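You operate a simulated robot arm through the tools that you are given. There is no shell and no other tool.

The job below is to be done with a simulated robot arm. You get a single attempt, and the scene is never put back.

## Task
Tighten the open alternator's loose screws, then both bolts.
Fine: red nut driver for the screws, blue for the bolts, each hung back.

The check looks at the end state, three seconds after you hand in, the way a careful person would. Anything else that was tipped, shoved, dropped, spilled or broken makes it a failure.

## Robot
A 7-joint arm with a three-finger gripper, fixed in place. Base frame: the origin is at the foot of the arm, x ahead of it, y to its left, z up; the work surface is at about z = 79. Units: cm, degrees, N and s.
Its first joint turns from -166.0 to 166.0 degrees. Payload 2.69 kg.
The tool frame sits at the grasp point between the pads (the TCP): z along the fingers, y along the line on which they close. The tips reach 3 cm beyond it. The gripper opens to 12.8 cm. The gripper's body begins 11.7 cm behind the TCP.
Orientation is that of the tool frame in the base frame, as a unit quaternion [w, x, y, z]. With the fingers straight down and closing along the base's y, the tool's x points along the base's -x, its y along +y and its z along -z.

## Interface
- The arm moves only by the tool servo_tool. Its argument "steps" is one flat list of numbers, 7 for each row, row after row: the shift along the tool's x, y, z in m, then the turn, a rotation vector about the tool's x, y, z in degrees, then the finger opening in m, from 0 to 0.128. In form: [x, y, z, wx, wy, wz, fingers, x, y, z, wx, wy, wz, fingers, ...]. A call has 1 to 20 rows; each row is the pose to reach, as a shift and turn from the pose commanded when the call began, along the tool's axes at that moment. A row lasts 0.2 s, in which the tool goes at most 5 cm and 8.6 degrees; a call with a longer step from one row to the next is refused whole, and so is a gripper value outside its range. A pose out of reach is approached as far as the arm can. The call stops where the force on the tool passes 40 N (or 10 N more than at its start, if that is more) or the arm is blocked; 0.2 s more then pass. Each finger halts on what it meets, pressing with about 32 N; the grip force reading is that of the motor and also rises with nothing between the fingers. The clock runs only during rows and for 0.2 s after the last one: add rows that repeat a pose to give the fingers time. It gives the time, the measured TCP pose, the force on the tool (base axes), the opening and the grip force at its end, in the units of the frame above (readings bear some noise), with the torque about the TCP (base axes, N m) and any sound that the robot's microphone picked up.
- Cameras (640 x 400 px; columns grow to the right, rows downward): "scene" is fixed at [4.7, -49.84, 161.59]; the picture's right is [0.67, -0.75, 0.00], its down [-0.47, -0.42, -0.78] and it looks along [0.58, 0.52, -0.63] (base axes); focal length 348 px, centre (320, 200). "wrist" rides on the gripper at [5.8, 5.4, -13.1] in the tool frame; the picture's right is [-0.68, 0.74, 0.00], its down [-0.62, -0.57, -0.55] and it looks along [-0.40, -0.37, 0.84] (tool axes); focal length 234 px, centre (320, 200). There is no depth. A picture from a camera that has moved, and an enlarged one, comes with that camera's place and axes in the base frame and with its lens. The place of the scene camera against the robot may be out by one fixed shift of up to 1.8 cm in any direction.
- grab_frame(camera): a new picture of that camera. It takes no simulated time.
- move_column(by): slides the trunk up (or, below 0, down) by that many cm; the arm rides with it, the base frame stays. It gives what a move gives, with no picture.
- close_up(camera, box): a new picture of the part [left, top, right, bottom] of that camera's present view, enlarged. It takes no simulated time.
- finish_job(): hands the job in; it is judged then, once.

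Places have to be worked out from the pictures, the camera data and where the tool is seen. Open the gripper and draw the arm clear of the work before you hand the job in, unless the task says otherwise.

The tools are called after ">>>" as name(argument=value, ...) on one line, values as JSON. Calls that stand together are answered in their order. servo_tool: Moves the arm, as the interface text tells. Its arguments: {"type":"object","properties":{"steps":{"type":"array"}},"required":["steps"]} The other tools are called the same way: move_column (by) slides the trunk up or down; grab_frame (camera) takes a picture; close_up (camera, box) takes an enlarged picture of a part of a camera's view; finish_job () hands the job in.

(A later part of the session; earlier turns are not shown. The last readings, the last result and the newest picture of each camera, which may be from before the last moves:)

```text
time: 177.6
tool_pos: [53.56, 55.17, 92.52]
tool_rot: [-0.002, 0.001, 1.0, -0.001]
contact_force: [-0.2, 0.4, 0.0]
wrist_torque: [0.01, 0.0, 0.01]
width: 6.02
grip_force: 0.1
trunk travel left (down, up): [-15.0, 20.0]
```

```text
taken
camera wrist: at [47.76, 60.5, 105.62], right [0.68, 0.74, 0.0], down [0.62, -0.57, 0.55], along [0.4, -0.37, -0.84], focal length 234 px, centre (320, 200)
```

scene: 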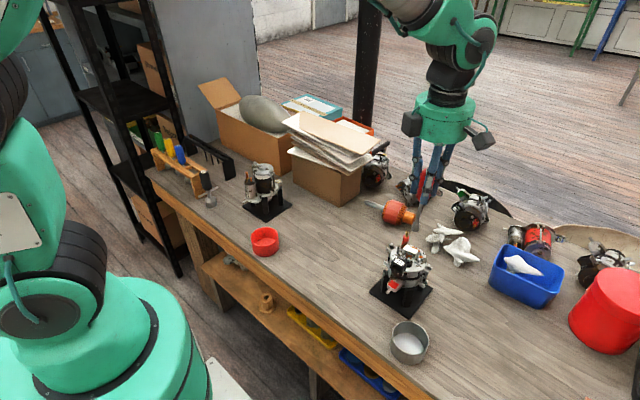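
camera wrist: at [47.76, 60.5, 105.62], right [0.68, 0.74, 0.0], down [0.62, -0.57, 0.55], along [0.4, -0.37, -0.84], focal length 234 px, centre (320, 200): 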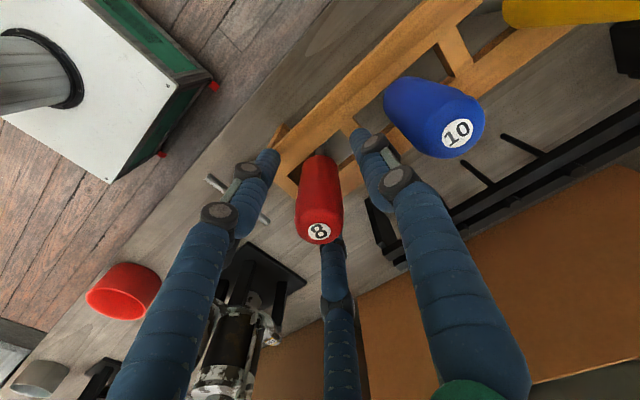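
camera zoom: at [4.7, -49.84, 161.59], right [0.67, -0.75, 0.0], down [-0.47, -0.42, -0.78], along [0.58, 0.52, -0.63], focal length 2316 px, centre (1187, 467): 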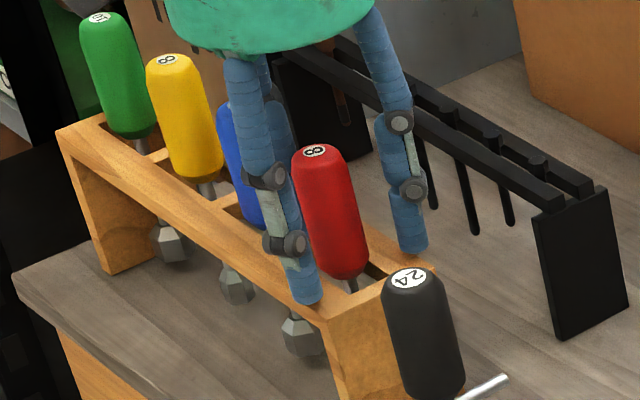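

The red driver hangs upright in its slot as before. I rise clear and move over the blue driver at about (53.5, 62.6).

>>> servo_tool(steps=[0, 0, -0.03, 0, 0, 0, 0.06, 0, 0, -0.06, 0, 0, 0, 0.06, 0, 0, -0.1, 0, 0, 0, 0.06, 0, 0, -0.14, 0, 0, 0, 0.06, 0, 0.025, -0.14, 0, 0, 0, 0.06, 0, 0.05, -0.14, 0, 0, 0, 0.06, 0, 0.0743, -0.14, 0, 0, 0, 0.06, 0, 0.0743, -0.14, 0, 0, 0, 0.06])

>>> grab_frame(camera="wrist")

>>> close_up(camera="wrist", box=[290, 110, 350, 160])

```text
time: 179.4
tool_pos: [53.57, 62.55, 106.45]
tool_rot: [-0.001, 0.001, 1.0, 0.0]
contact_force: [-0.2, -0.3, -0.7]
wrist_torque: [0.0, 0.0, 0.0]
width: 5.99
grip_force: 0.1
trunk travel left (down, up): [-15.0, 20.0]
```

```text
taken
camera wrist: at [47.86, 68.01, 119.54], right [0.68, 0.74, 0.0], down [0.62, -0.57, 0.55], along [0.4, -0.37, -0.84], focal length 234 px, centre (320, 200)
```

wrist: 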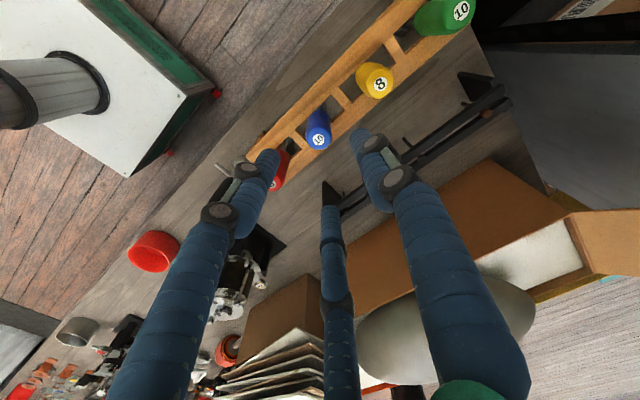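

```text
8.00 times, centred on (320, 135) of wrist
camera zoom: at [47.86, 68.01, 119.54], right [0.68, 0.74, 0.0], down [0.62, -0.57, 0.55], along [0.4, -0.37, -0.84], focal length 1873 px, centre (320, 720)
```

zoom: 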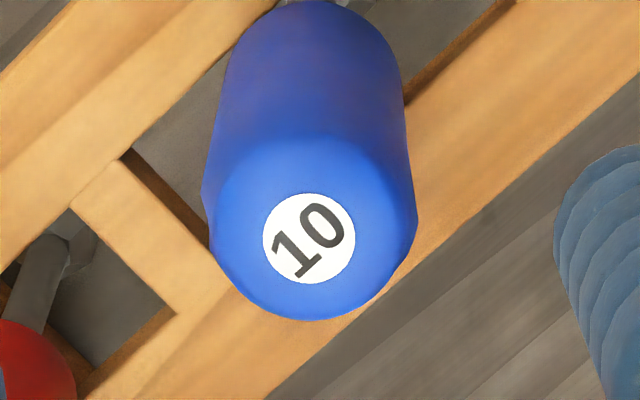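

Blue's label puts its axis at (53.55, 62.53). I correct by (-0.14,-0.16) and lower around the handle.

>>> servo_tool(steps=[0.0014, -0.0016, 0.0, 0, 0, 0, 0.06, 0.0014, -0.0016, 0.03, 0, 0, 0, 0.06, 0.0014, -0.0016, 0.06, 0, 0, 0, 0.06, 0.0014, -0.0016, 0.085, 0, 0, 0, 0.06, 0.0014, -0.0016, 0.105, 0, 0, 0, 0.06, 0.0014, -0.0016, 0.125, 0, 0, 0, 0.06, 0.0014, -0.0016, 0.1385, 0, 0, 0, 0.06, 0.0014, -0.0016, 0.1385, 0, 0, 0, 0.06])

>>> grab_frame(camera="wrist")

>>> close_up(camera="scene", box=[160, 125, 210, 190])

```text
time: 181.2
tool_pos: [53.36, 62.34, 92.69]
tool_rot: [-0.001, 0.001, 1.0, -0.001]
contact_force: [0.4, -0.2, -0.3]
wrist_torque: [0.02, -0.01, 0.02]
width: 5.99
grip_force: 0.0
trunk travel left (down, up): [-15.0, 20.0]
```

```text
taken
camera wrist: at [47.71, 67.65, 105.78], right [0.68, 0.74, 0.0], down [0.62, -0.57, 0.55], along [0.4, -0.37, -0.84], focal length 234 px, centre (320, 200)
```

wrist: 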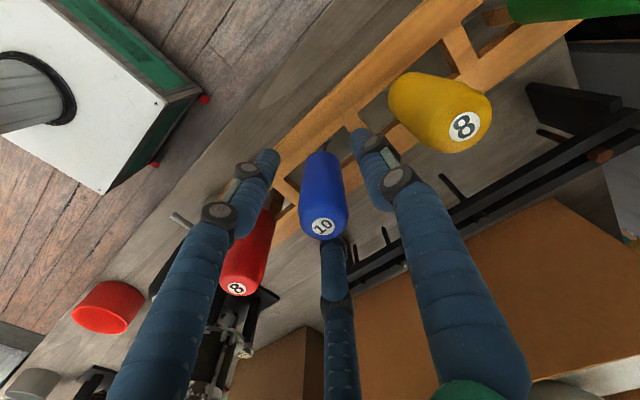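

```text
6.15 times, centred on (185, 158) of scene
camera zoom: at [4.7, -49.84, 161.59], right [0.67, -0.75, 0.0], down [-0.47, -0.42, -0.78], along [0.58, 0.52, -0.63], focal length 2138 px, centre (1151, 462)
```

zoom: 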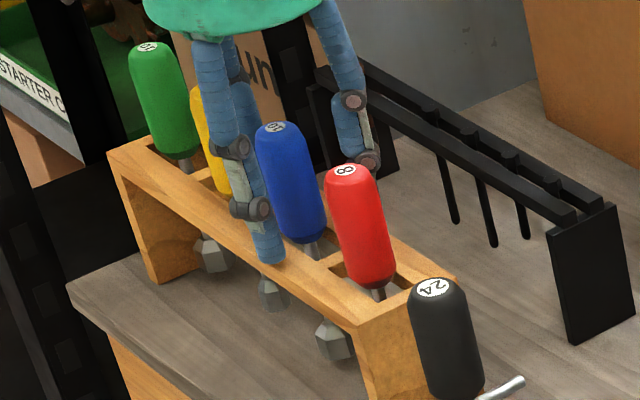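

The handle is about 0.2 cm further in +y than the TCP. I correct and close the grip.

>>> servo_tool(steps=[0.0006, 0.002, 0, 0, 0, 0, 0.06, 0.0006, 0.002, 0, 0, 0, 0, 0.04, 0.0006, 0.002, 0, 0, 0, 0, 0.02, 0.0006, 0.002, 0, 0, 0, 0, 0.01, 0.0006, 0.002, 0, 0, 0, 0, 0.01, 0.0006, 0.002, 0, 0, 0, 0, 0.01])

>>> close_up(camera="wrist", box=[280, 120, 360, 250])

```text
time: 182.6
tool_pos: [53.45, 62.52, 92.62]
tool_rot: [-0.002, 0.0, 1.0, -0.001]
contact_force: [0.1, 0.0, -0.5]
wrist_torque: [0.0, 0.01, 0.0]
width: 2.75
grip_force: 32.1
trunk travel left (down, up): [-15.0, 20.0]
```

```text
3.08 times, centred on (320, 185) of wrist
camera zoom: at [47.61, 67.93, 105.72], right [0.68, 0.74, 0.0], down [0.62, -0.57, 0.55], along [0.4, -0.37, -0.84], focal length 720 px, centre (320, 246)
```

zoom: 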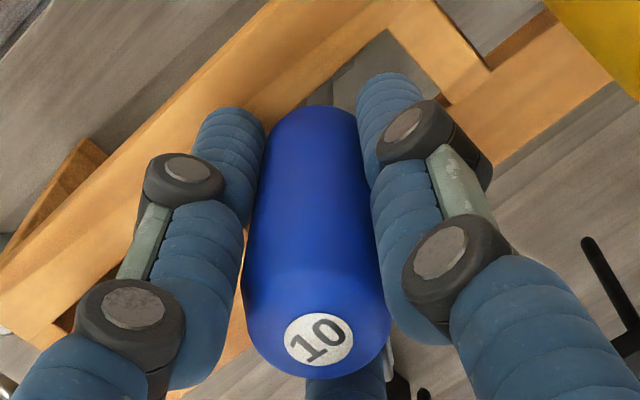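

The blue driver is gripped (2.75 cm, 32 N). I lift it straight up out of the slot.

>>> servo_tool(steps=[0, 0, -0.01, 0, 0, 0, 0.01, 0, 0, -0.02, 0, 0, 0, 0.01, 0, 0, -0.03, 0, 0, 0, 0.01, 0, 0, -0.04, 0, 0, 0, 0.01, 0, 0, -0.05, 0, 0, 0, 0.01, 0, 0, -0.06, 0, 0, 0, 0.01, 0, 0, -0.07, 0, 0, 0, 0.01, 0, 0, -0.08, 0, 0, 0, 0.01, 0, 0, -0.09, 0, 0, 0, 0.01, 0, 0, -0.11, 0, 0, 0, 0.01, 0, 0, -0.135, 0, 0, 0, 0.01, 0, 0, -0.16, 0, 0, 0, 0.01, 0, 0, -0.185, 0, 0, 0, 0.01, 0, 0, -0.21, 0, 0, 0, 0.01, 0, 0, -0.235, 0, 0, 0, 0.01, 0, 0, -0.255, 0, 0, 0, 0.01, 0, 0, -0.255, 0, 0, 0, 0.01])

>>> grab_frame(camera="wrist")

>>> close_up(camera="wrist", box=[295, 105, 345, 145])

>>> close_up(camera="scene", box=[130, 50, 230, 200])

```text
time: 186.2
tool_pos: [53.37, 62.55, 118.12]
tool_rot: [-0.002, 0.001, 1.0, -0.001]
contact_force: [1.1, 0.6, -1.4]
wrist_torque: [-0.02, 0.0, -0.02]
width: 2.76
grip_force: 32.0
trunk travel left (down, up): [-15.0, 20.0]
```

```text
taken
camera wrist: at [47.6, 67.97, 131.24], right [0.68, 0.74, 0.0], down [0.62, -0.57, 0.55], along [0.4, -0.37, -0.84], focal length 234 px, centre (320, 200)
```

wrist: 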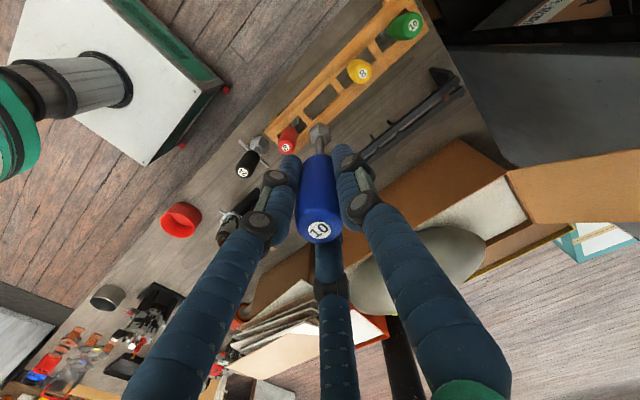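

```text
10.00 times, centred on (320, 125) of wrist
camera zoom: at [47.6, 67.97, 131.24], right [0.68, 0.74, 0.0], down [0.62, -0.57, 0.55], along [0.4, -0.37, -0.84], focal length 2342 px, centre (320, 950)
```

zoom: 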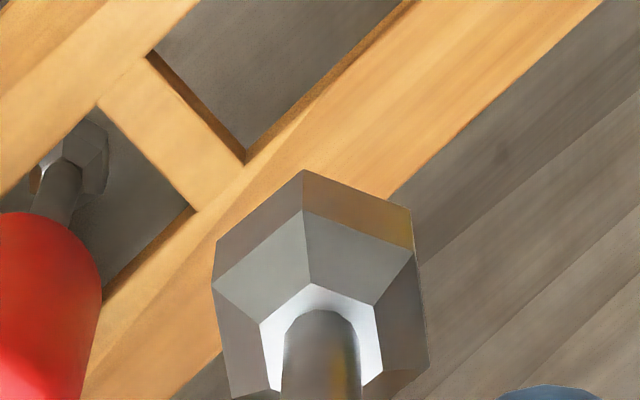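

```text
2.67 times, centred on (180, 125) of scene
camera zoom: at [4.7, -49.84, 161.59], right [0.67, -0.75, 0.0], down [-0.47, -0.42, -0.78], along [0.58, 0.52, -0.63], focal length 927 px, centre (693, 400)
```

zoom: 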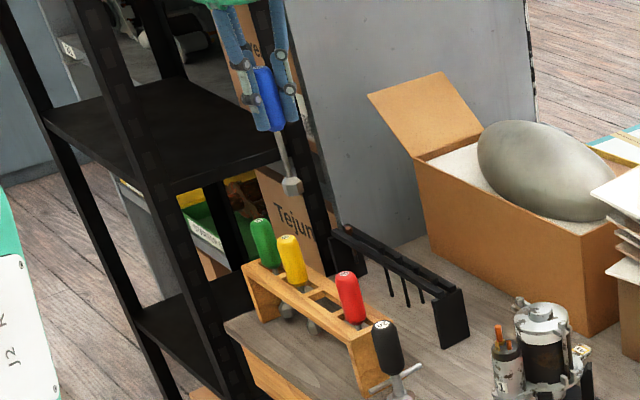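

The blue driver is out; its socket is wider (radius about 1.2 cm) and the tip is about 12.1 cm below the TCP. I carry it to above bolt B1 at about (64.9,-21.7).

>>> servo_tool(steps=[-0.0027, -0.02, 0, 0, 0, 0, 0.01, -0.0089, -0.065, 0, 0, 0, 0, 0.01, -0.0155, -0.114, 0, 0, 0, 0, 0.01, -0.0222, -0.163, 0, 0, 0, 0, 0.01, -0.0289, -0.212, 0, 0, 0, 0, 0.01, -0.0356, -0.261, 0, 0, 0, 0, 0.01, -0.0423, -0.31, 0, 0, 0, 0, 0.01, -0.049, -0.359, 0, 0, 0, 0, 0.01, -0.0557, -0.408, 0, 0, 0, 0, 0.01, -0.0623, -0.457, 0, 0, 0, 0, 0.01, -0.069, -0.506, 0, 0, 0, 0, 0.01, -0.0757, -0.555, 0, 0, 0, 0, 0.01, -0.0824, -0.604, 0, 0, 0, 0, 0.01, -0.0891, -0.653, 0, 0, 0, 0, 0.01, -0.0958, -0.702, 0, 0, 0, 0, 0.01, -0.1024, -0.751, 0, 0, 0, 0, 0.01, -0.1091, -0.8, 0, 0, 0, 0, 0.01, -0.1129, -0.828, 0, 0, 0, 0, 0.01, -0.115, -0.843, 0, 0, 0, 0, 0.01, -0.115, -0.843, 0, 0, 0, 0, 0.01])

>>> grab_frame(camera="wrist")

>>> close_up(camera="wrist", box=[285, 75, 355, 140])

>>> close_up(camera="scene", box=[382, 238, 402, 254])

```text
time: 190.4
tool_pos: [64.55, -21.79, 118.11]
tool_rot: [-0.002, 0.001, 1.0, -0.001]
contact_force: [-1.1, -0.7, -1.2]
wrist_torque: [0.01, 0.0, 0.0]
width: 2.76
grip_force: 32.1
trunk travel left (down, up): [-15.0, 20.0]
```

```text
taken
camera wrist: at [58.9, -16.4, 131.35], right [0.68, 0.74, 0.0], down [0.62, -0.57, 0.55], along [0.4, -0.37, -0.84], focal length 234 px, centre (320, 200)
```

wrist: 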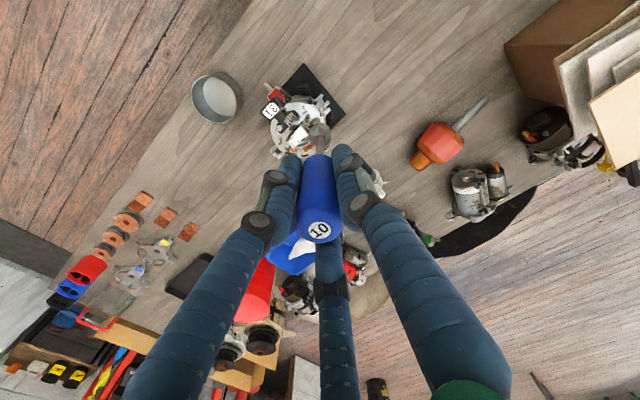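

```text
6.15 times, centred on (320, 108) of wrist
camera zoom: at [58.9, -16.4, 131.35], right [0.68, 0.74, 0.0], down [0.62, -0.57, 0.55], along [0.4, -0.37, -0.84], focal length 1441 px, centre (320, 769)
```

zoom: 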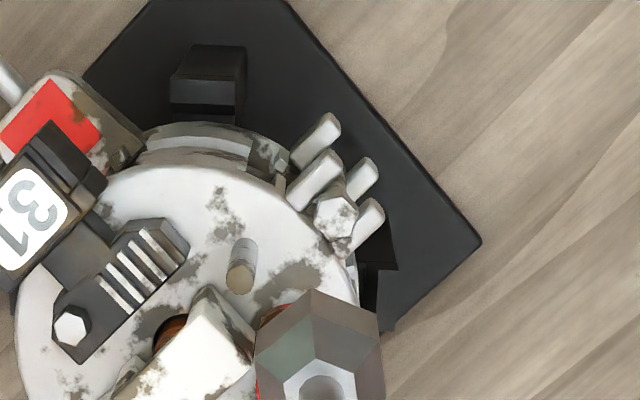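

```text
16.00 times, centred on (392, 246) of scene
camera zoom: at [4.7, -49.84, 161.59], right [0.67, -0.75, 0.0], down [-0.47, -0.42, -0.78], along [0.58, 0.52, -0.63], focal length 5560 px, centre (-832, -536)
```

zoom: 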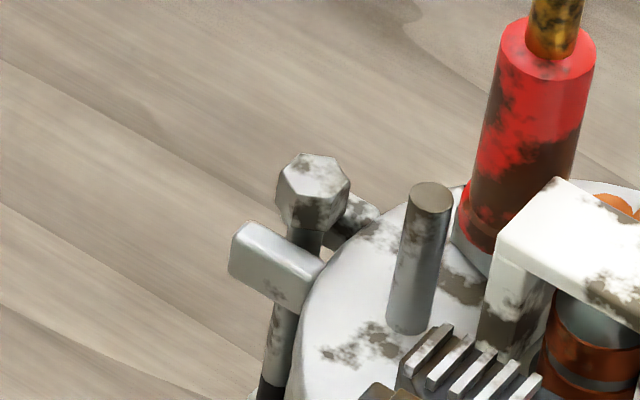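

B1's head stands proud of its fork with bare shank showing. I zoom for its hex angle and the clearance around it.

>>> close_up(camera="wrist", box=[308, 98, 336, 118])

>>> close_up(camera="scene", box=[380, 242, 400, 262])

>>> close_up(camera="scene", box=[412, 252, 438, 272])

```text
16.00 times, centred on (322, 108) of wrist
camera zoom: at [58.9, -16.4, 131.35], right [0.68, 0.74, 0.0], down [0.62, -0.57, 0.55], along [0.4, -0.37, -0.84], focal length 3747 px, centre (288, 1672)
```

zoom: 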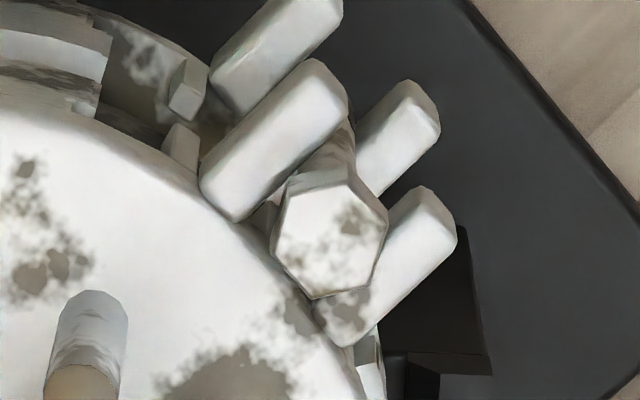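

```text
16.00 times, centred on (390, 252) of scene
camera zoom: at [4.7, -49.84, 161.59], right [0.67, -0.75, 0.0], down [-0.47, -0.42, -0.78], along [0.58, 0.52, -0.63], focal length 5560 px, centre (-800, -632)
```

zoom: 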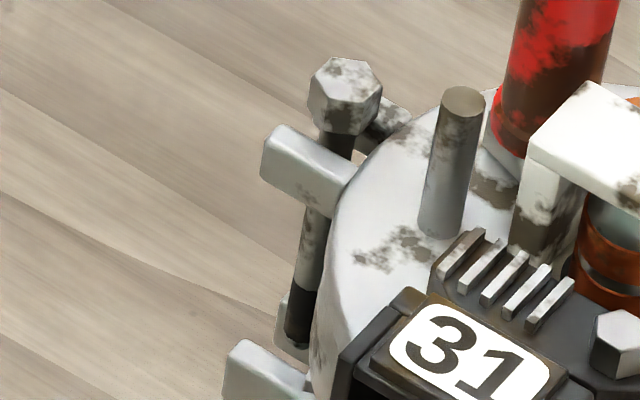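

```text
16.00 times, centred on (425, 262) of scene
camera zoom: at [4.7, -49.84, 161.59], right [0.67, -0.75, 0.0], down [-0.47, -0.42, -0.78], along [0.58, 0.52, -0.63], focal length 5560 px, centre (-1360, -792)
```

zoom: 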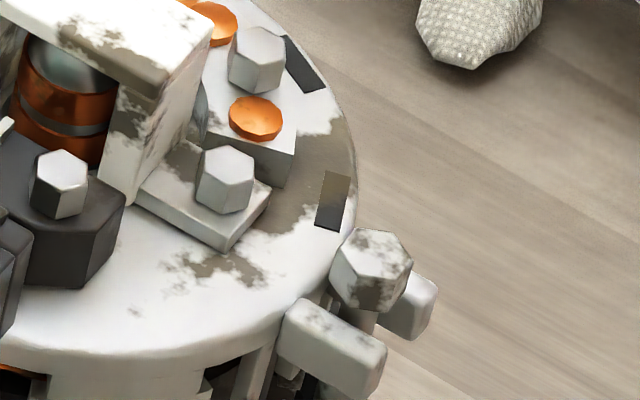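

B1's hex is about 25° off the socket; it aligns at θ≈-95°. I shift (+0.25,+0.12), lower to about 2 cm above the head, and measure at this yaw first.

>>> servo_tool(steps=[-0.0025, 0.0012, 0.02, 0, 0, 0, 0.01, -0.0025, 0.0012, 0.05, 0, 0, 0, 0.01, -0.0025, 0.0012, 0.075, 0, 0, 0, 0.01, -0.0025, 0.0012, 0.09, 0, 0, 0, 0.01, -0.0025, 0.0012, 0.09, 0, 0, 0, 0.01])

>>> close_up(camera="wrist", box=[308, 112, 332, 130])

>>> servo_tool(steps=[0, 0, 0, 0, 0, -8, 0.01, 0, 0, 0, 0, 0, -16, 0.01, 0, 0, 0, 0, 0, -24, 0.01, 0, 0, 0, 0, 0, -32, 0.01, 0, 0, 0, 0, 0, -40, 0.01, 0, 0, 0, 0, 0, -48, 0.01, 0, 0, 0, 0, 0, -56, 0.01, 0, 0, 0, 0, 0, -64, 0.01, 0, 0, 0, 0, 0, -72, 0.01, 0, 0, 0, 0, 0, -80, 0.01, 0, 0, 0, 0, 0, -88, 0.01, 0, 0, 0, 0, 0, -95, 0.01, 0, 0, 0, 0, 0, -95, 0.01])

>>> close_up(camera="wrist", box=[308, 112, 332, 130])

>>> close_up(camera="scene", box=[382, 234, 402, 254])

```text
time: 191.6
tool_pos: [64.93, -21.75, 109.28]
tool_rot: [-0.002, 0.001, 1.0, -0.002]
contact_force: [0.5, -0.5, -0.5]
wrist_torque: [0.0, 0.01, 0.0]
width: 2.76
grip_force: 32.0
trunk travel left (down, up): [-15.0, 20.0]
```

```text
16.00 times, centred on (320, 121) of wrist
camera zoom: at [59.17, -16.26, 122.35], right [0.68, 0.74, 0.0], down [0.62, -0.57, 0.55], along [0.4, -0.37, -0.84], focal length 3747 px, centre (320, 1464)
```

zoom: 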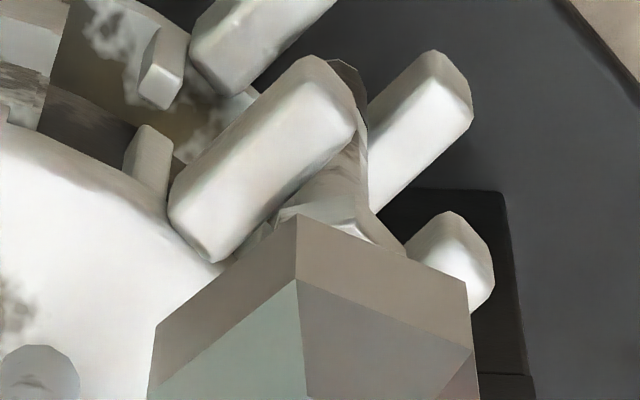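

```text
time: 194.4
tool_pos: [64.95, -21.65, 109.1]
tool_rot: [0.002, 0.737, -0.676, -0.001]
contact_force: [-0.3, -0.5, -1.8]
wrist_torque: [0.01, 0.02, -0.01]
width: 2.74
grip_force: 32.3
trunk travel left (down, up): [-15.0, 20.0]
```

```text
16.00 times, centred on (320, 121) of wrist
camera zoom: at [60.27, -27.91, 122.3], right [-0.79, 0.61, 0.0], down [0.51, 0.66, 0.55], along [0.33, 0.43, -0.84], focal length 3747 px, centre (320, 1464)
```

zoom: 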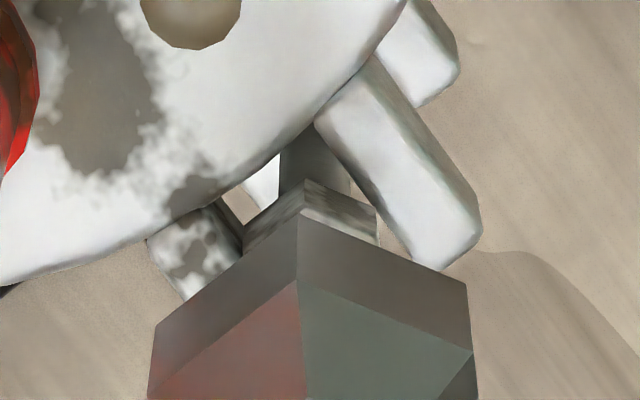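

```text
16.00 times, centred on (392, 244) of scene
camera zoom: at [4.7, -49.84, 161.59], right [0.67, -0.75, 0.0], down [-0.47, -0.42, -0.78], along [0.58, 0.52, -0.63], focal length 5560 px, centre (-832, -504)
```

zoom: 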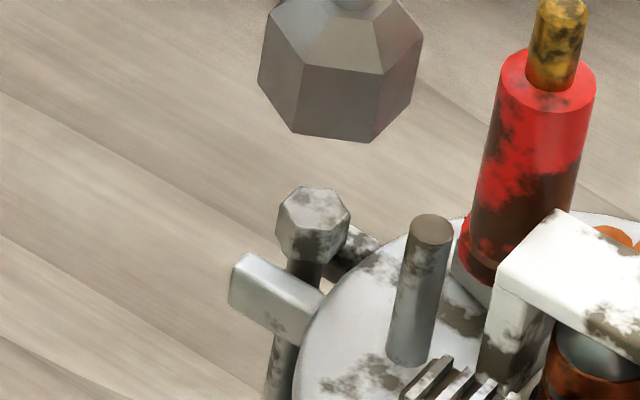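

B1 is centred within 0.06 cm and in phase at this yaw. The scene camera agrees, with a gap of about 2.2 cm. I lower 1.8 cm and then creep over the head.

>>> servo_tool(steps=[0, -0.0005, 0.008, 0, 0, 0, 0.01, 0, -0.0005, 0.016, 0, 0, 0, 0.01, 0, -0.0005, 0.019, 0, 0, 0, 0.01, 0, -0.0005, 0.021, 0, 0, 0, 0.01, 0, -0.0005, 0.023, 0, 0, 0, 0.01, 0, -0.0005, 0.025, 0, 0, 0, 0.01])

>>> close_up(camera="scene", box=[382, 238, 402, 258])

>>> close_up(camera="wrist", box=[300, 112, 340, 142])

```text
time: 195.8
tool_pos: [64.98, -21.64, 106.65]
tool_rot: [0.002, 0.737, -0.676, -0.001]
contact_force: [-0.4, 1.2, -1.7]
wrist_torque: [0.01, -0.02, 0.0]
width: 2.74
grip_force: 32.1
trunk travel left (down, up): [-15.0, 20.0]
```

```text
16.00 times, centred on (392, 248) of scene
camera zoom: at [4.7, -49.84, 161.59], right [0.67, -0.75, 0.0], down [-0.47, -0.42, -0.78], along [0.58, 0.52, -0.63], focal length 5560 px, centre (-832, -568)
```

zoom: 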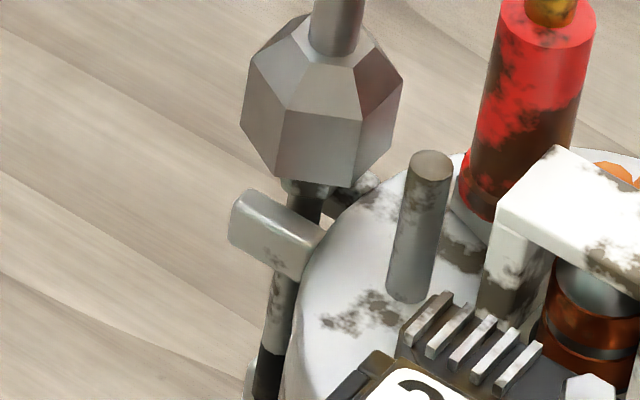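

```text
13.33 times, centred on (320, 127) of wrist
camera zoom: at [60.26, -27.93, 119.86], right [-0.79, 0.61, 0.0], down [0.51, 0.66, 0.55], along [0.33, 0.43, -0.84], focal length 3122 px, centre (320, 1173)
```

zoom: 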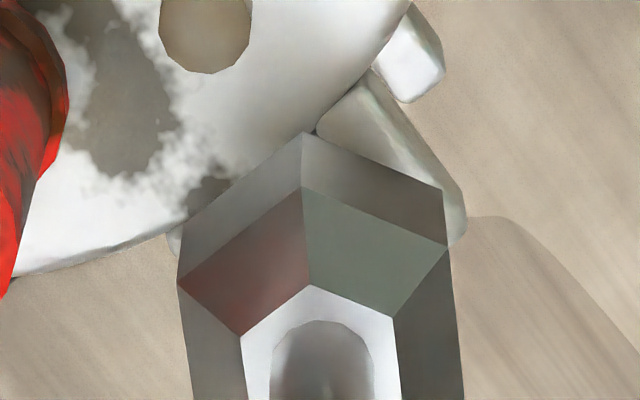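

The socket slid over B1's head. I continue creeping down until contact.

>>> servo_tool(steps=[0, 0, 0.001, 0, 0, 0, 0.01, 0, 0, 0.002, 0, 0, 0, 0.01, 0, 0, 0.003, 0, 0, 0, 0.01, 0, 0, 0.004, 0, 0, 0, 0.01])

>>> close_up(camera="scene", box=[382, 238, 402, 258])

```text
time: 196.8
tool_pos: [65.04, -21.54, 106.19]
tool_rot: [0.002, 0.737, -0.676, -0.001]
contact_force: [0.3, 0.2, -1.3]
wrist_torque: [0.04, 0.01, 0.02]
width: 2.75
grip_force: 31.9
trunk travel left (down, up): [-15.0, 20.0]
```

```text
16.00 times, centred on (392, 248) of scene
camera zoom: at [4.7, -49.84, 161.59], right [0.67, -0.75, 0.0], down [-0.47, -0.42, -0.78], along [0.58, 0.52, -0.63], focal length 5560 px, centre (-832, -568)
```

zoom: 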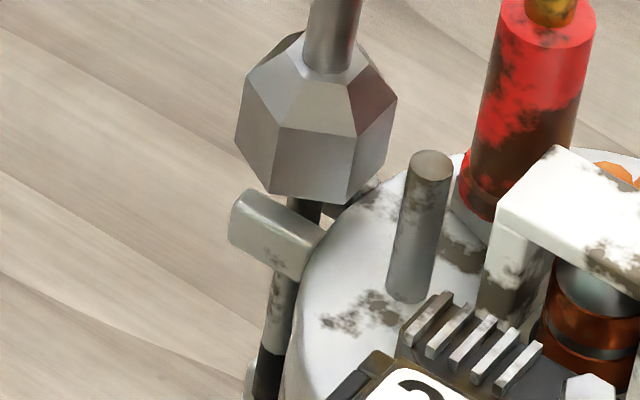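

Still free, so I continue down a few more millimetres.

>>> servo_tool(steps=[0, 0, 0.001, 0, 0, 0, 0.01, 0, 0, 0.002, 0, 0, 0, 0.01, 0, 0, 0.003, 0, 0, 0, 0.01])

>>> close_up(camera="scene", box=[382, 238, 402, 258])

```text
time: 197.6
tool_pos: [65.12, -21.76, 105.91]
tool_rot: [0.002, 0.737, -0.676, -0.001]
contact_force: [-1.0, 0.4, -0.5]
wrist_torque: [0.02, -0.01, 0.01]
width: 2.74
grip_force: 31.8
trunk travel left (down, up): [-15.0, 20.0]
```

```text
16.00 times, centred on (392, 248) of scene
camera zoom: at [4.7, -49.84, 161.59], right [0.67, -0.75, 0.0], down [-0.47, -0.42, -0.78], along [0.58, 0.52, -0.63], focal length 5560 px, centre (-832, -568)
```

zoom: 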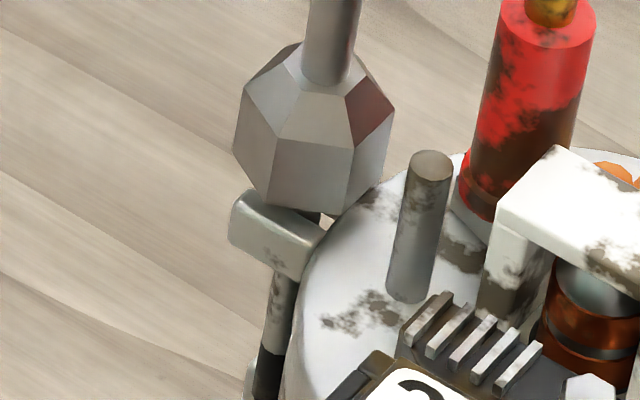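

I press 2 mm further to find the stop.

>>> servo_tool(steps=[0, 0, 0.001, 0, 0, 0, 0.01, 0, 0, 0.002, 0, 0, 0, 0.01])

```text
time: 198.2
tool_pos: [65.0, -21.54, 105.74]
tool_rot: [0.002, 0.736, -0.677, -0.001]
contact_force: [-0.4, -0.2, -0.9]
wrist_torque: [0.01, -0.01, -0.03]
width: 2.73
grip_force: 31.7
trunk travel left (down, up): [-15.0, 20.0]
```

No contact, but the head is deep in the socket. I begin turning clockwise here.

>>> servo_tool(steps=[0, 0, 0, 0, 0, 7, 0.01, 0, 0, 0, 0, 0, 14, 0.01, 0, 0, 0, 0, 0, 21, 0.01, 0, 0, 0, 0, 0, 28, 0.01, 0, 0, 0, 0, 0, 35, 0.01, 0, 0, 0, 0, 0, 42, 0.01, 0, 0, 0, 0, 0, 49, 0.01])

>>> close_up(camera="scene", box=[382, 238, 402, 258])

```text
time: 199.8
tool_pos: [65.06, -21.49, 105.81]
tool_rot: [-0.001, -0.388, 0.921, -0.001]
contact_force: [0.0, 0.3, -1.3]
wrist_torque: [-0.01, -0.01, -0.02]
width: 2.73
grip_force: 31.6
trunk travel left (down, up): [-15.0, 20.0]
```

```text
16.00 times, centred on (392, 248) of scene
camera zoom: at [4.7, -49.84, 161.59], right [0.67, -0.75, 0.0], down [-0.47, -0.42, -0.78], along [0.58, 0.52, -0.63], focal length 5560 px, centre (-832, -568)
```

zoom: 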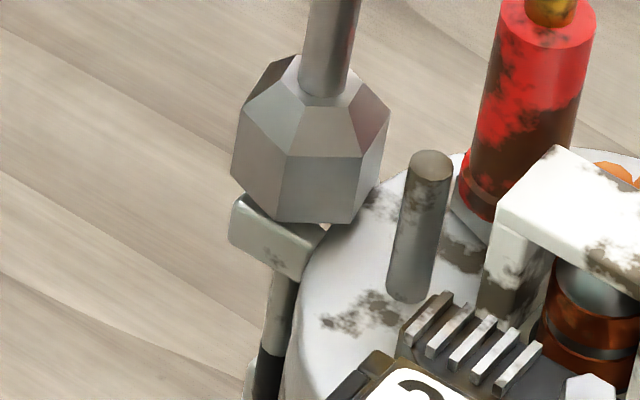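

Turning freely. I continue clockwise in stages.

>>> servo_tool(steps=[0, 0, 0, 0, 0, 7, 0.01, 0, 0, 0, 0, 0, 14, 0.01, 0, 0, 0, 0, 0, 21, 0.01, 0, 0, 0, 0, 0, 28, 0.01, 0, 0, 0, 0, 0, 35, 0.01, 0, 0, 0, 0, 0, 42, 0.01, 0, 0, 0, 0, 0, 49, 0.01])

>>> servo_tool(steps=[0, 0, 0, 0, 0, 7, 0.01, 0, 0, 0, 0, 0, 14, 0.01, 0, 0, 0, 0, 0, 21, 0.01, 0, 0, 0, 0, 0, 28, 0.01, 0, 0, 0, 0, 0, 35, 0.01, 0, 0, 0, 0, 0, 42, 0.01, 0, 0, 0, 0, 0, 49, 0.01])

>>> servo_tool(steps=[0, 0, 0, 0, 0, 7, 0.01, 0, 0, 0, 0, 0, 14, 0.01, 0, 0, 0, 0, 0, 21, 0.01, 0, 0, 0, 0, 0, 28, 0.01, 0, 0, 0, 0, 0, 35, 0.01, 0, 0, 0, 0, 0, 42, 0.01, 0, 0, 0, 0, 0, 49, 0.01])

>>> close_up(camera="scene", box=[382, 238, 402, 258])

```text
time: 201.4
tool_pos: [65.04, -21.72, 105.85]
tool_rot: [-0.002, 0.027, 1.0, 0.0]
contact_force: [0.3, 0.6, -1.5]
wrist_torque: [0.02, 0.03, 0.02]
width: 2.73
grip_force: 31.8
trunk travel left (down, up): [-15.0, 20.0]
```

```text
time: 203.0
tool_pos: [65.05, -21.62, 105.85]
tool_rot: [-0.001, 0.44, 0.898, -0.002]
contact_force: [-1.0, 0.1, -1.1]
wrist_torque: [-0.01, -0.01, 0.0]
width: 2.74
grip_force: 32.6
trunk travel left (down, up): [-15.0, 20.0]
```

```text
time: 204.6
tool_pos: [65.01, -21.66, 105.86]
tool_rot: [0.0, 0.773, 0.635, 0.0]
contact_force: [0.3, 0.0, -0.8]
wrist_torque: [-0.02, -0.01, 0.0]
width: 2.72
grip_force: 31.7
trunk travel left (down, up): [-15.0, 20.0]
```

```text
16.00 times, centred on (392, 248) of scene
camera zoom: at [4.7, -49.84, 161.59], right [0.67, -0.75, 0.0], down [-0.47, -0.42, -0.78], along [0.58, 0.52, -0.63], focal length 5560 px, centre (-832, -568)
```

zoom: 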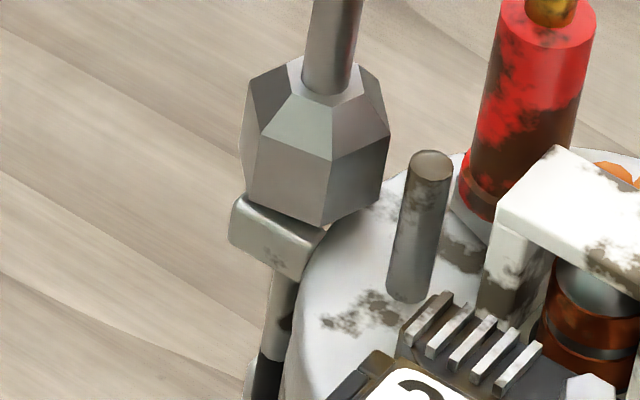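

196° turned with no load felt. I lift to check the bolt.

>>> servo_tool(steps=[0, 0, -0.01, 0, 0, 0, 0.01, 0, 0, -0.025, 0, 0, 0, 0.01, 0, 0, -0.035, 0, 0, 0, 0.01, 0, 0, -0.035, 0, 0, 0, 0.01])

>>> close_up(camera="scene", box=[382, 238, 402, 258])

>>> close_up(camera="wrist", box=[308, 112, 332, 130])

```text
time: 205.6
tool_pos: [65.06, -21.51, 109.34]
tool_rot: [0.0, 0.772, 0.635, -0.001]
contact_force: [0.3, 0.3, -1.3]
wrist_torque: [0.0, 0.04, -0.03]
width: 2.72
grip_force: 31.7
trunk travel left (down, up): [-15.0, 20.0]
```

```text
16.00 times, centred on (392, 248) of scene
camera zoom: at [4.7, -49.84, 161.59], right [0.67, -0.75, 0.0], down [-0.47, -0.42, -0.78], along [0.58, 0.52, -0.63], focal length 5560 px, centre (-832, -568)
```

zoom: 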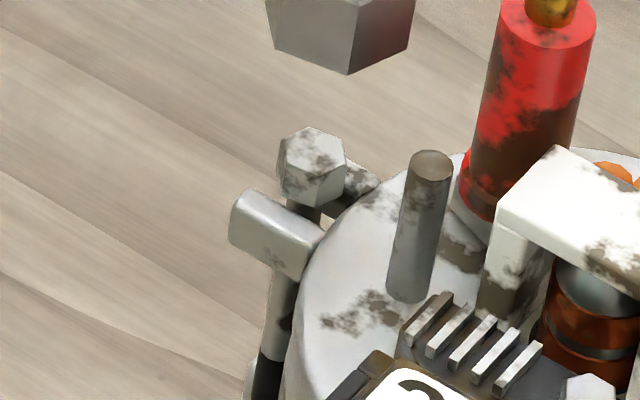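

```text
16.00 times, centred on (320, 121) of wrist
camera zoom: at [71.51, -16.85, 122.36], right [0.59, -0.81, 0.0], down [-0.67, -0.49, 0.55], along [-0.44, -0.33, -0.83], focal length 3747 px, centre (320, 1464)
```

zoom: 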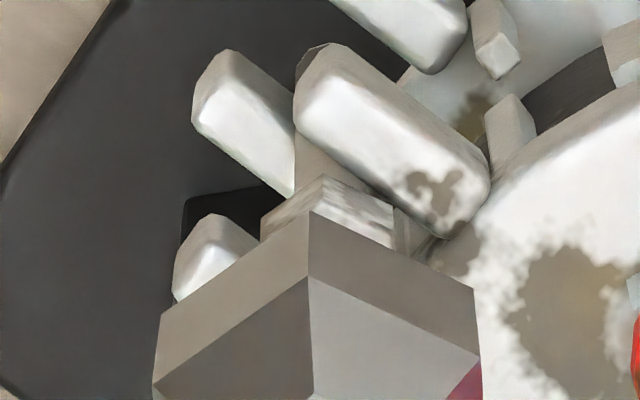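

B1 turned and dropped, but shank is still showing. I wind back 185° (to -84°, aligned) for another stroke.

>>> servo_tool(steps=[0, 0, 0, 0, 0, -8.5, 0.01, 0, 0, 0, 0, 0, -17, 0.01, 0, 0, 0, 0, 0, -25.5, 0.01, 0, 0, 0, 0, 0, -34, 0.01, 0, 0, 0, 0, 0, -42.5, 0.01, 0, 0, 0, 0, 0, -51, 0.01, 0, 0, 0, 0, 0, -59.5, 0.01, 0, 0, 0, 0, 0, -68, 0.01, 0, 0, 0, 0, 0, -76.5, 0.01, 0, 0, 0, 0, 0, -85, 0.01, 0, 0, 0, 0, 0, -93, 0.01])

>>> servo_tool(steps=[0, 0, 0, 0, 0, -8.5, 0.01, 0, 0, 0, 0, 0, -17, 0.01, 0, 0, 0, 0, 0, -25.5, 0.01, 0, 0, 0, 0, 0, -34, 0.01, 0, 0, 0, 0, 0, -42.5, 0.01, 0, 0, 0, 0, 0, -51, 0.01, 0, 0, 0, 0, 0, -59.5, 0.01, 0, 0, 0, 0, 0, -68, 0.01, 0, 0, 0, 0, 0, -76.5, 0.01, 0, 0, 0, 0, 0, -85, 0.01, 0, 0, 0, 0, 0, -93, 0.01, 0, 0, 0, 0, 0, -93, 0.01])

>>> close_up(camera="wrist", box=[308, 112, 332, 130])

>>> close_up(camera="scene", box=[382, 238, 402, 258])

```text
time: 208.0
tool_pos: [65.0, -21.65, 109.22]
tool_rot: [-0.001, 0.069, 0.998, -0.001]
contact_force: [0.0, 0.0, -0.7]
wrist_torque: [0.02, 0.0, 0.03]
width: 2.73
grip_force: 32.3
trunk travel left (down, up): [-15.0, 20.0]
```

```text
time: 210.6
tool_pos: [65.09, -21.44, 109.29]
tool_rot: [-0.002, -0.675, 0.737, 0.0]
contact_force: [-0.3, 0.6, -0.9]
wrist_torque: [0.02, -0.01, 0.04]
width: 2.71
grip_force: 31.9
trunk travel left (down, up): [-15.0, 20.0]
```

```text
16.00 times, centred on (320, 121) of wrist
camera zoom: at [59.28, -26.94, 122.45], right [-0.67, 0.74, 0.0], down [0.62, 0.57, 0.55], along [0.4, 0.37, -0.84], focal length 3747 px, centre (320, 1464)
```

zoom: 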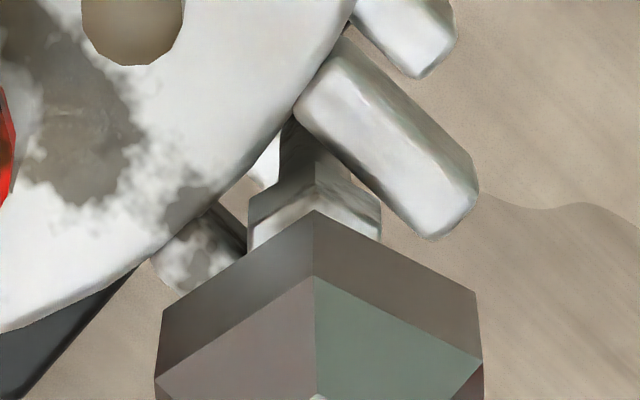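

```text
16.00 times, centred on (392, 248) of scene
camera zoom: at [4.7, -49.84, 161.59], right [0.67, -0.75, 0.0], down [-0.47, -0.42, -0.78], along [0.58, 0.52, -0.63], focal length 5560 px, centre (-832, -568)
```

zoom: 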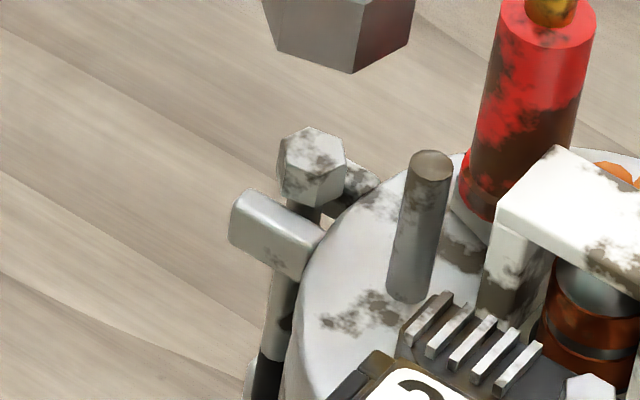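

Aligned again. I reseat with a small centring nudge and turn 210° in stages.

>>> servo_tool(steps=[0.0004, -0.0004, 0.015, 0, 0, 0, 0.01, 0.0004, -0.0004, 0.025, 0, 0, 0, 0.01, 0.0004, -0.0004, 0.032, 0, 0, 0, 0.01, 0.0004, -0.0004, 0.036, 0, 0, 0, 0.01, 0.0004, -0.0004, 0.036, 0, 0, 7, 0.01, 0.0004, -0.0004, 0.036, 0, 0, 14, 0.01, 0.0004, -0.0004, 0.036, 0, 0, 21, 0.01, 0.0004, -0.0004, 0.036, 0, 0, 28, 0.01, 0.0004, -0.0004, 0.036, 0, 0, 35, 0.01])

>>> servo_tool(steps=[0, 0, 0, 0, 0, 7, 0.01, 0, 0, 0, 0, 0, 14, 0.01, 0, 0, 0, 0, 0, 21, 0.01, 0, 0, 0, 0, 0, 28, 0.01, 0, 0, 0, 0, 0, 35, 0.01, 0, 0, 0, 0, 0, 42, 0.01, 0, 0, 0, 0, 0, 49, 0.01])

>>> servo_tool(steps=[0, 0, 0, 0, 0, 7, 0.01, 0, 0, 0, 0, 0, 14, 0.01, 0, 0, 0, 0, 0, 21, 0.01, 0, 0, 0, 0, 0, 28, 0.01, 0, 0, 0, 0, 0, 35, 0.01, 0, 0, 0, 0, 0, 42, 0.01, 0, 0, 0, 0, 0, 49, 0.01])

>>> servo_tool(steps=[0, 0, 0, 0, 0, 7, 0.01, 0, 0, 0, 0, 0, 14, 0.01, 0, 0, 0, 0, 0, 21, 0.01, 0, 0, 0, 0, 0, 28, 0.01, 0, 0, 0, 0, 0, 35, 0.01, 0, 0, 0, 0, 0, 42, 0.01, 0, 0, 0, 0, 0, 49, 0.01])

>>> servo_tool(steps=[0, 0, 0, 0, 0, 7, 0.01, 0, 0, 0, 0, 0, 14, 0.01, 0, 0, 0, 0, 0, 21, 0.01, 0, 0, 0, 0, 0, 28, 0.01])

>>> servo_tool(steps=[0, 0, -0.01, 0, 0, 0, 0.01, 0, 0, -0.025, 0, 0, 0, 0.01, 0, 0, -0.036, 0, 0, 0, 0.01, 0, 0, -0.036, 0, 0, 0, 0.01])

>>> close_up(camera="wrist", box=[308, 112, 332, 130])

>>> close_up(camera="scene", box=[382, 238, 402, 258])

```text
time: 212.6
tool_pos: [65.11, -21.53, 105.71]
tool_rot: [-0.002, -0.421, 0.907, 0.0]
contact_force: [0.4, 0.0, -1.6]
wrist_torque: [-0.05, 0.01, -0.01]
width: 2.72
grip_force: 32.1
trunk travel left (down, up): [-15.0, 20.0]
```

```text
time: 214.2
tool_pos: [65.02, -21.74, 105.78]
tool_rot: [-0.002, -0.008, 1.0, 0.0]
contact_force: [1.0, -0.5, -1.7]
wrist_torque: [0.01, 0.0, 0.01]
width: 2.72
grip_force: 32.2
trunk travel left (down, up): [-15.0, 20.0]
```

```text
time: 215.8
tool_pos: [65.18, -21.59, 105.71]
tool_rot: [-0.001, 0.408, 0.913, -0.001]
contact_force: [0.6, 0.5, -0.5]
wrist_torque: [0.01, -0.04, -0.03]
width: 2.7
grip_force: 31.6
trunk travel left (down, up): [-15.0, 20.0]
```

```text
time: 217.4
tool_pos: [65.11, -21.64, 105.69]
tool_rot: [-0.001, 0.75, 0.661, -0.001]
contact_force: [-0.2, -0.8, -1.1]
wrist_torque: [-0.02, 0.0, 0.0]
width: 2.71
grip_force: 32.8
trunk travel left (down, up): [-15.0, 20.0]
```

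```text
time: 218.4
tool_pos: [65.27, -21.73, 105.57]
tool_rot: [-0.001, 0.888, 0.46, -0.002]
contact_force: [-0.1, 0.0, 0.1]
wrist_torque: [0.01, -0.01, 0.0]
width: 2.73
grip_force: 32.3
trunk travel left (down, up): [-15.0, 20.0]
```

```text
time: 219.4
tool_pos: [65.14, -21.62, 109.2]
tool_rot: [0.0, 0.887, 0.461, -0.002]
contact_force: [-0.4, -1.0, -0.5]
wrist_torque: [0.01, -0.01, -0.02]
width: 2.7
grip_force: 32.1
trunk travel left (down, up): [-15.0, 20.0]
```

```text
16.00 times, centred on (320, 121) of wrist
camera zoom: at [73.03, -19.94, 122.37], right [0.21, -0.98, 0.0], down [-0.82, -0.18, 0.55], along [-0.54, -0.12, -0.83], focal length 3747 px, centre (320, 1464)
```

zoom: 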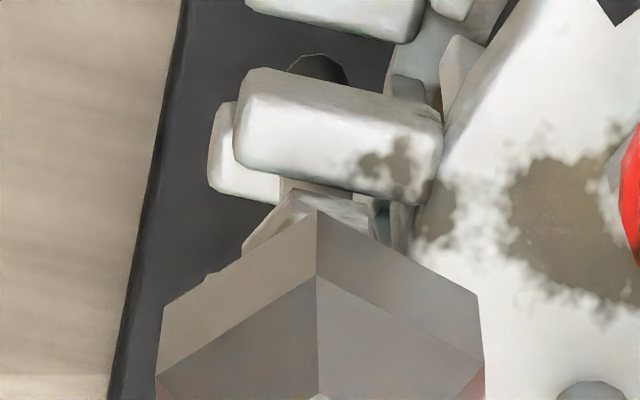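

```text
16.00 times, centred on (392, 248) of scene
camera zoom: at [4.7, -49.84, 161.59], right [0.67, -0.75, 0.0], down [-0.47, -0.42, -0.78], along [0.58, 0.52, -0.63], focal length 5560 px, centre (-832, -568)
```

zoom: 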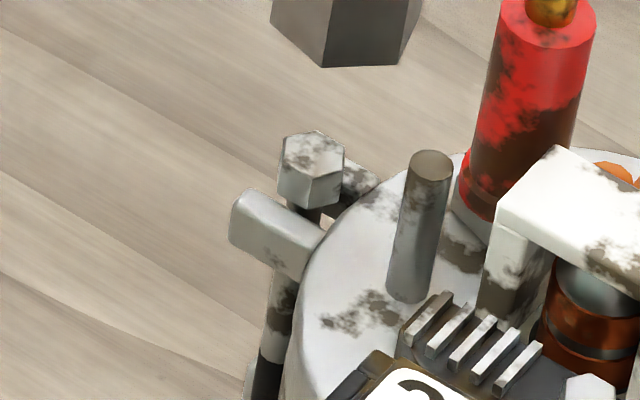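

B1 is slightly lower again. To measure its phase clearly I raise 4 cm more and look.

>>> servo_tool(steps=[0, 0, -0.02, 0, 0, 0, 0.01, 0, 0, -0.04, 0, 0, 0, 0.01, 0, 0, -0.04, 0, 0, 0, 0.01])

>>> close_up(camera="wrist", box=[308, 104, 332, 122])

>>> close_up(camera="scene", box=[380, 242, 400, 262])

```text
time: 220.2
tool_pos: [65.05, -21.64, 113.14]
tool_rot: [0.0, 0.887, 0.461, -0.002]
contact_force: [0.4, 0.5, -0.8]
wrist_torque: [-0.02, 0.0, 0.02]
width: 2.68
grip_force: 31.8
trunk travel left (down, up): [-15.0, 20.0]
```

```text
16.00 times, centred on (320, 113) of wrist
camera zoom: at [72.89, -19.94, 126.38], right [0.21, -0.98, 0.0], down [-0.82, -0.18, 0.55], along [-0.54, -0.12, -0.83], focal length 3747 px, centre (320, 1592)
```

zoom: 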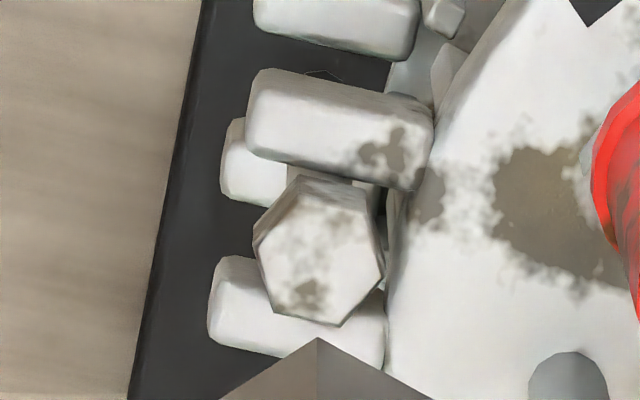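

```text
16.00 times, centred on (390, 252) of scene
camera zoom: at [4.7, -49.84, 161.59], right [0.67, -0.75, 0.0], down [-0.47, -0.42, -0.78], along [0.58, 0.52, -0.63], focal length 5560 px, centre (-800, -632)
```

zoom: 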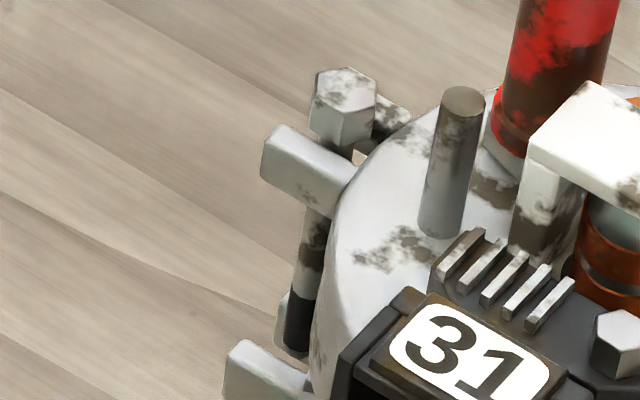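

Clear view: B1's head lags the socket by about 20° and has come down about 0.3 cm so far, with some shank still exposed. I wind back 260° (to -135°, aligned) for a longer stroke.

>>> servo_tool(steps=[0, 0, 0, 0, 0, -8.5, 0.01, 0, 0, 0, 0, 0, -17, 0.01, 0, 0, 0, 0, 0, -25.5, 0.01, 0, 0, 0, 0, 0, -34, 0.01, 0, 0, 0, 0, 0, -42.5, 0.01, 0, 0, 0, 0, 0, -51, 0.01, 0, 0, 0, 0, 0, -59.5, 0.01, 0, 0, 0, 0, 0, -68, 0.01, 0, 0, 0, 0, 0, -76.5, 0.01, 0, 0, 0, 0, 0, -85, 0.01, 0, 0, 0, 0, 0, -93.5, 0.01, 0, 0, 0, 0, 0, -102, 0.01, 0, 0, 0, 0, 0, -110.5, 0.01, 0, 0, 0, 0, 0, -119, 0.01, 0, 0, 0, 0, 0, -127, 0.01, 0, 0, 0, 0, 0, -130, 0.01])

>>> servo_tool(steps=[0, 0, 0, 0, 0, -8.5, 0.01, 0, 0, 0, 0, 0, -17, 0.01, 0, 0, 0, 0, 0, -25.5, 0.01, 0, 0, 0, 0, 0, -34, 0.01, 0, 0, 0, 0, 0, -42.5, 0.01, 0, 0, 0, 0, 0, -51, 0.01, 0, 0, 0, 0, 0, -59.5, 0.01, 0, 0, 0, 0, 0, -68, 0.01, 0, 0, 0, 0, 0, -76.5, 0.01, 0, 0, 0, 0, 0, -85, 0.01, 0, 0, 0, 0, 0, -93.5, 0.01, 0, 0, 0, 0, 0, -102, 0.01, 0, 0, 0, 0, 0, -110.5, 0.01, 0, 0, 0, 0, 0, -119, 0.01, 0, 0, 0, 0, 0, -126, 0.01, 0, 0, 0, 0, 0, -126, 0.01])

>>> close_up(camera="wrist", box=[308, 106, 332, 124])

```text
time: 223.6
tool_pos: [65.07, -21.56, 113.21]
tool_rot: [-0.002, -0.044, 0.999, -0.002]
contact_force: [0.3, -1.2, -0.5]
wrist_torque: [0.0, 0.04, 0.03]
width: 2.7
grip_force: 31.8
trunk travel left (down, up): [-15.0, 20.0]
```

```text
time: 227.0
tool_pos: [65.1, -21.54, 113.36]
tool_rot: [0.001, 0.91, -0.414, 0.0]
contact_force: [-0.4, 0.1, -0.3]
wrist_torque: [-0.01, -0.04, -0.01]
width: 2.73
grip_force: 32.0
trunk travel left (down, up): [-15.0, 20.0]
```

```text
16.00 times, centred on (320, 115) of wrist
camera zoom: at [64.99, -29.53, 126.48], right [-1.0, 0.03, 0.0], down [0.02, 0.84, 0.55], along [0.01, 0.55, -0.84], focal length 3747 px, centre (320, 1560)
```

zoom: 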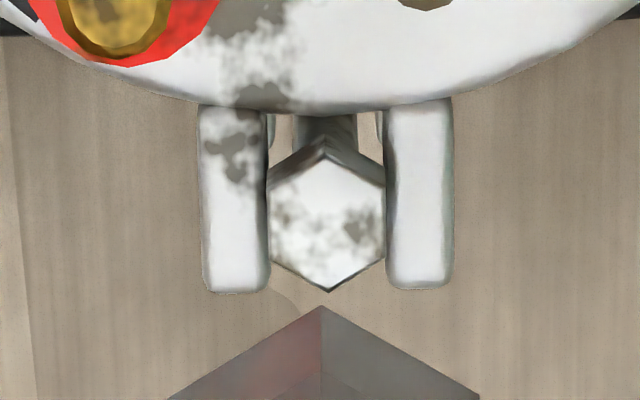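

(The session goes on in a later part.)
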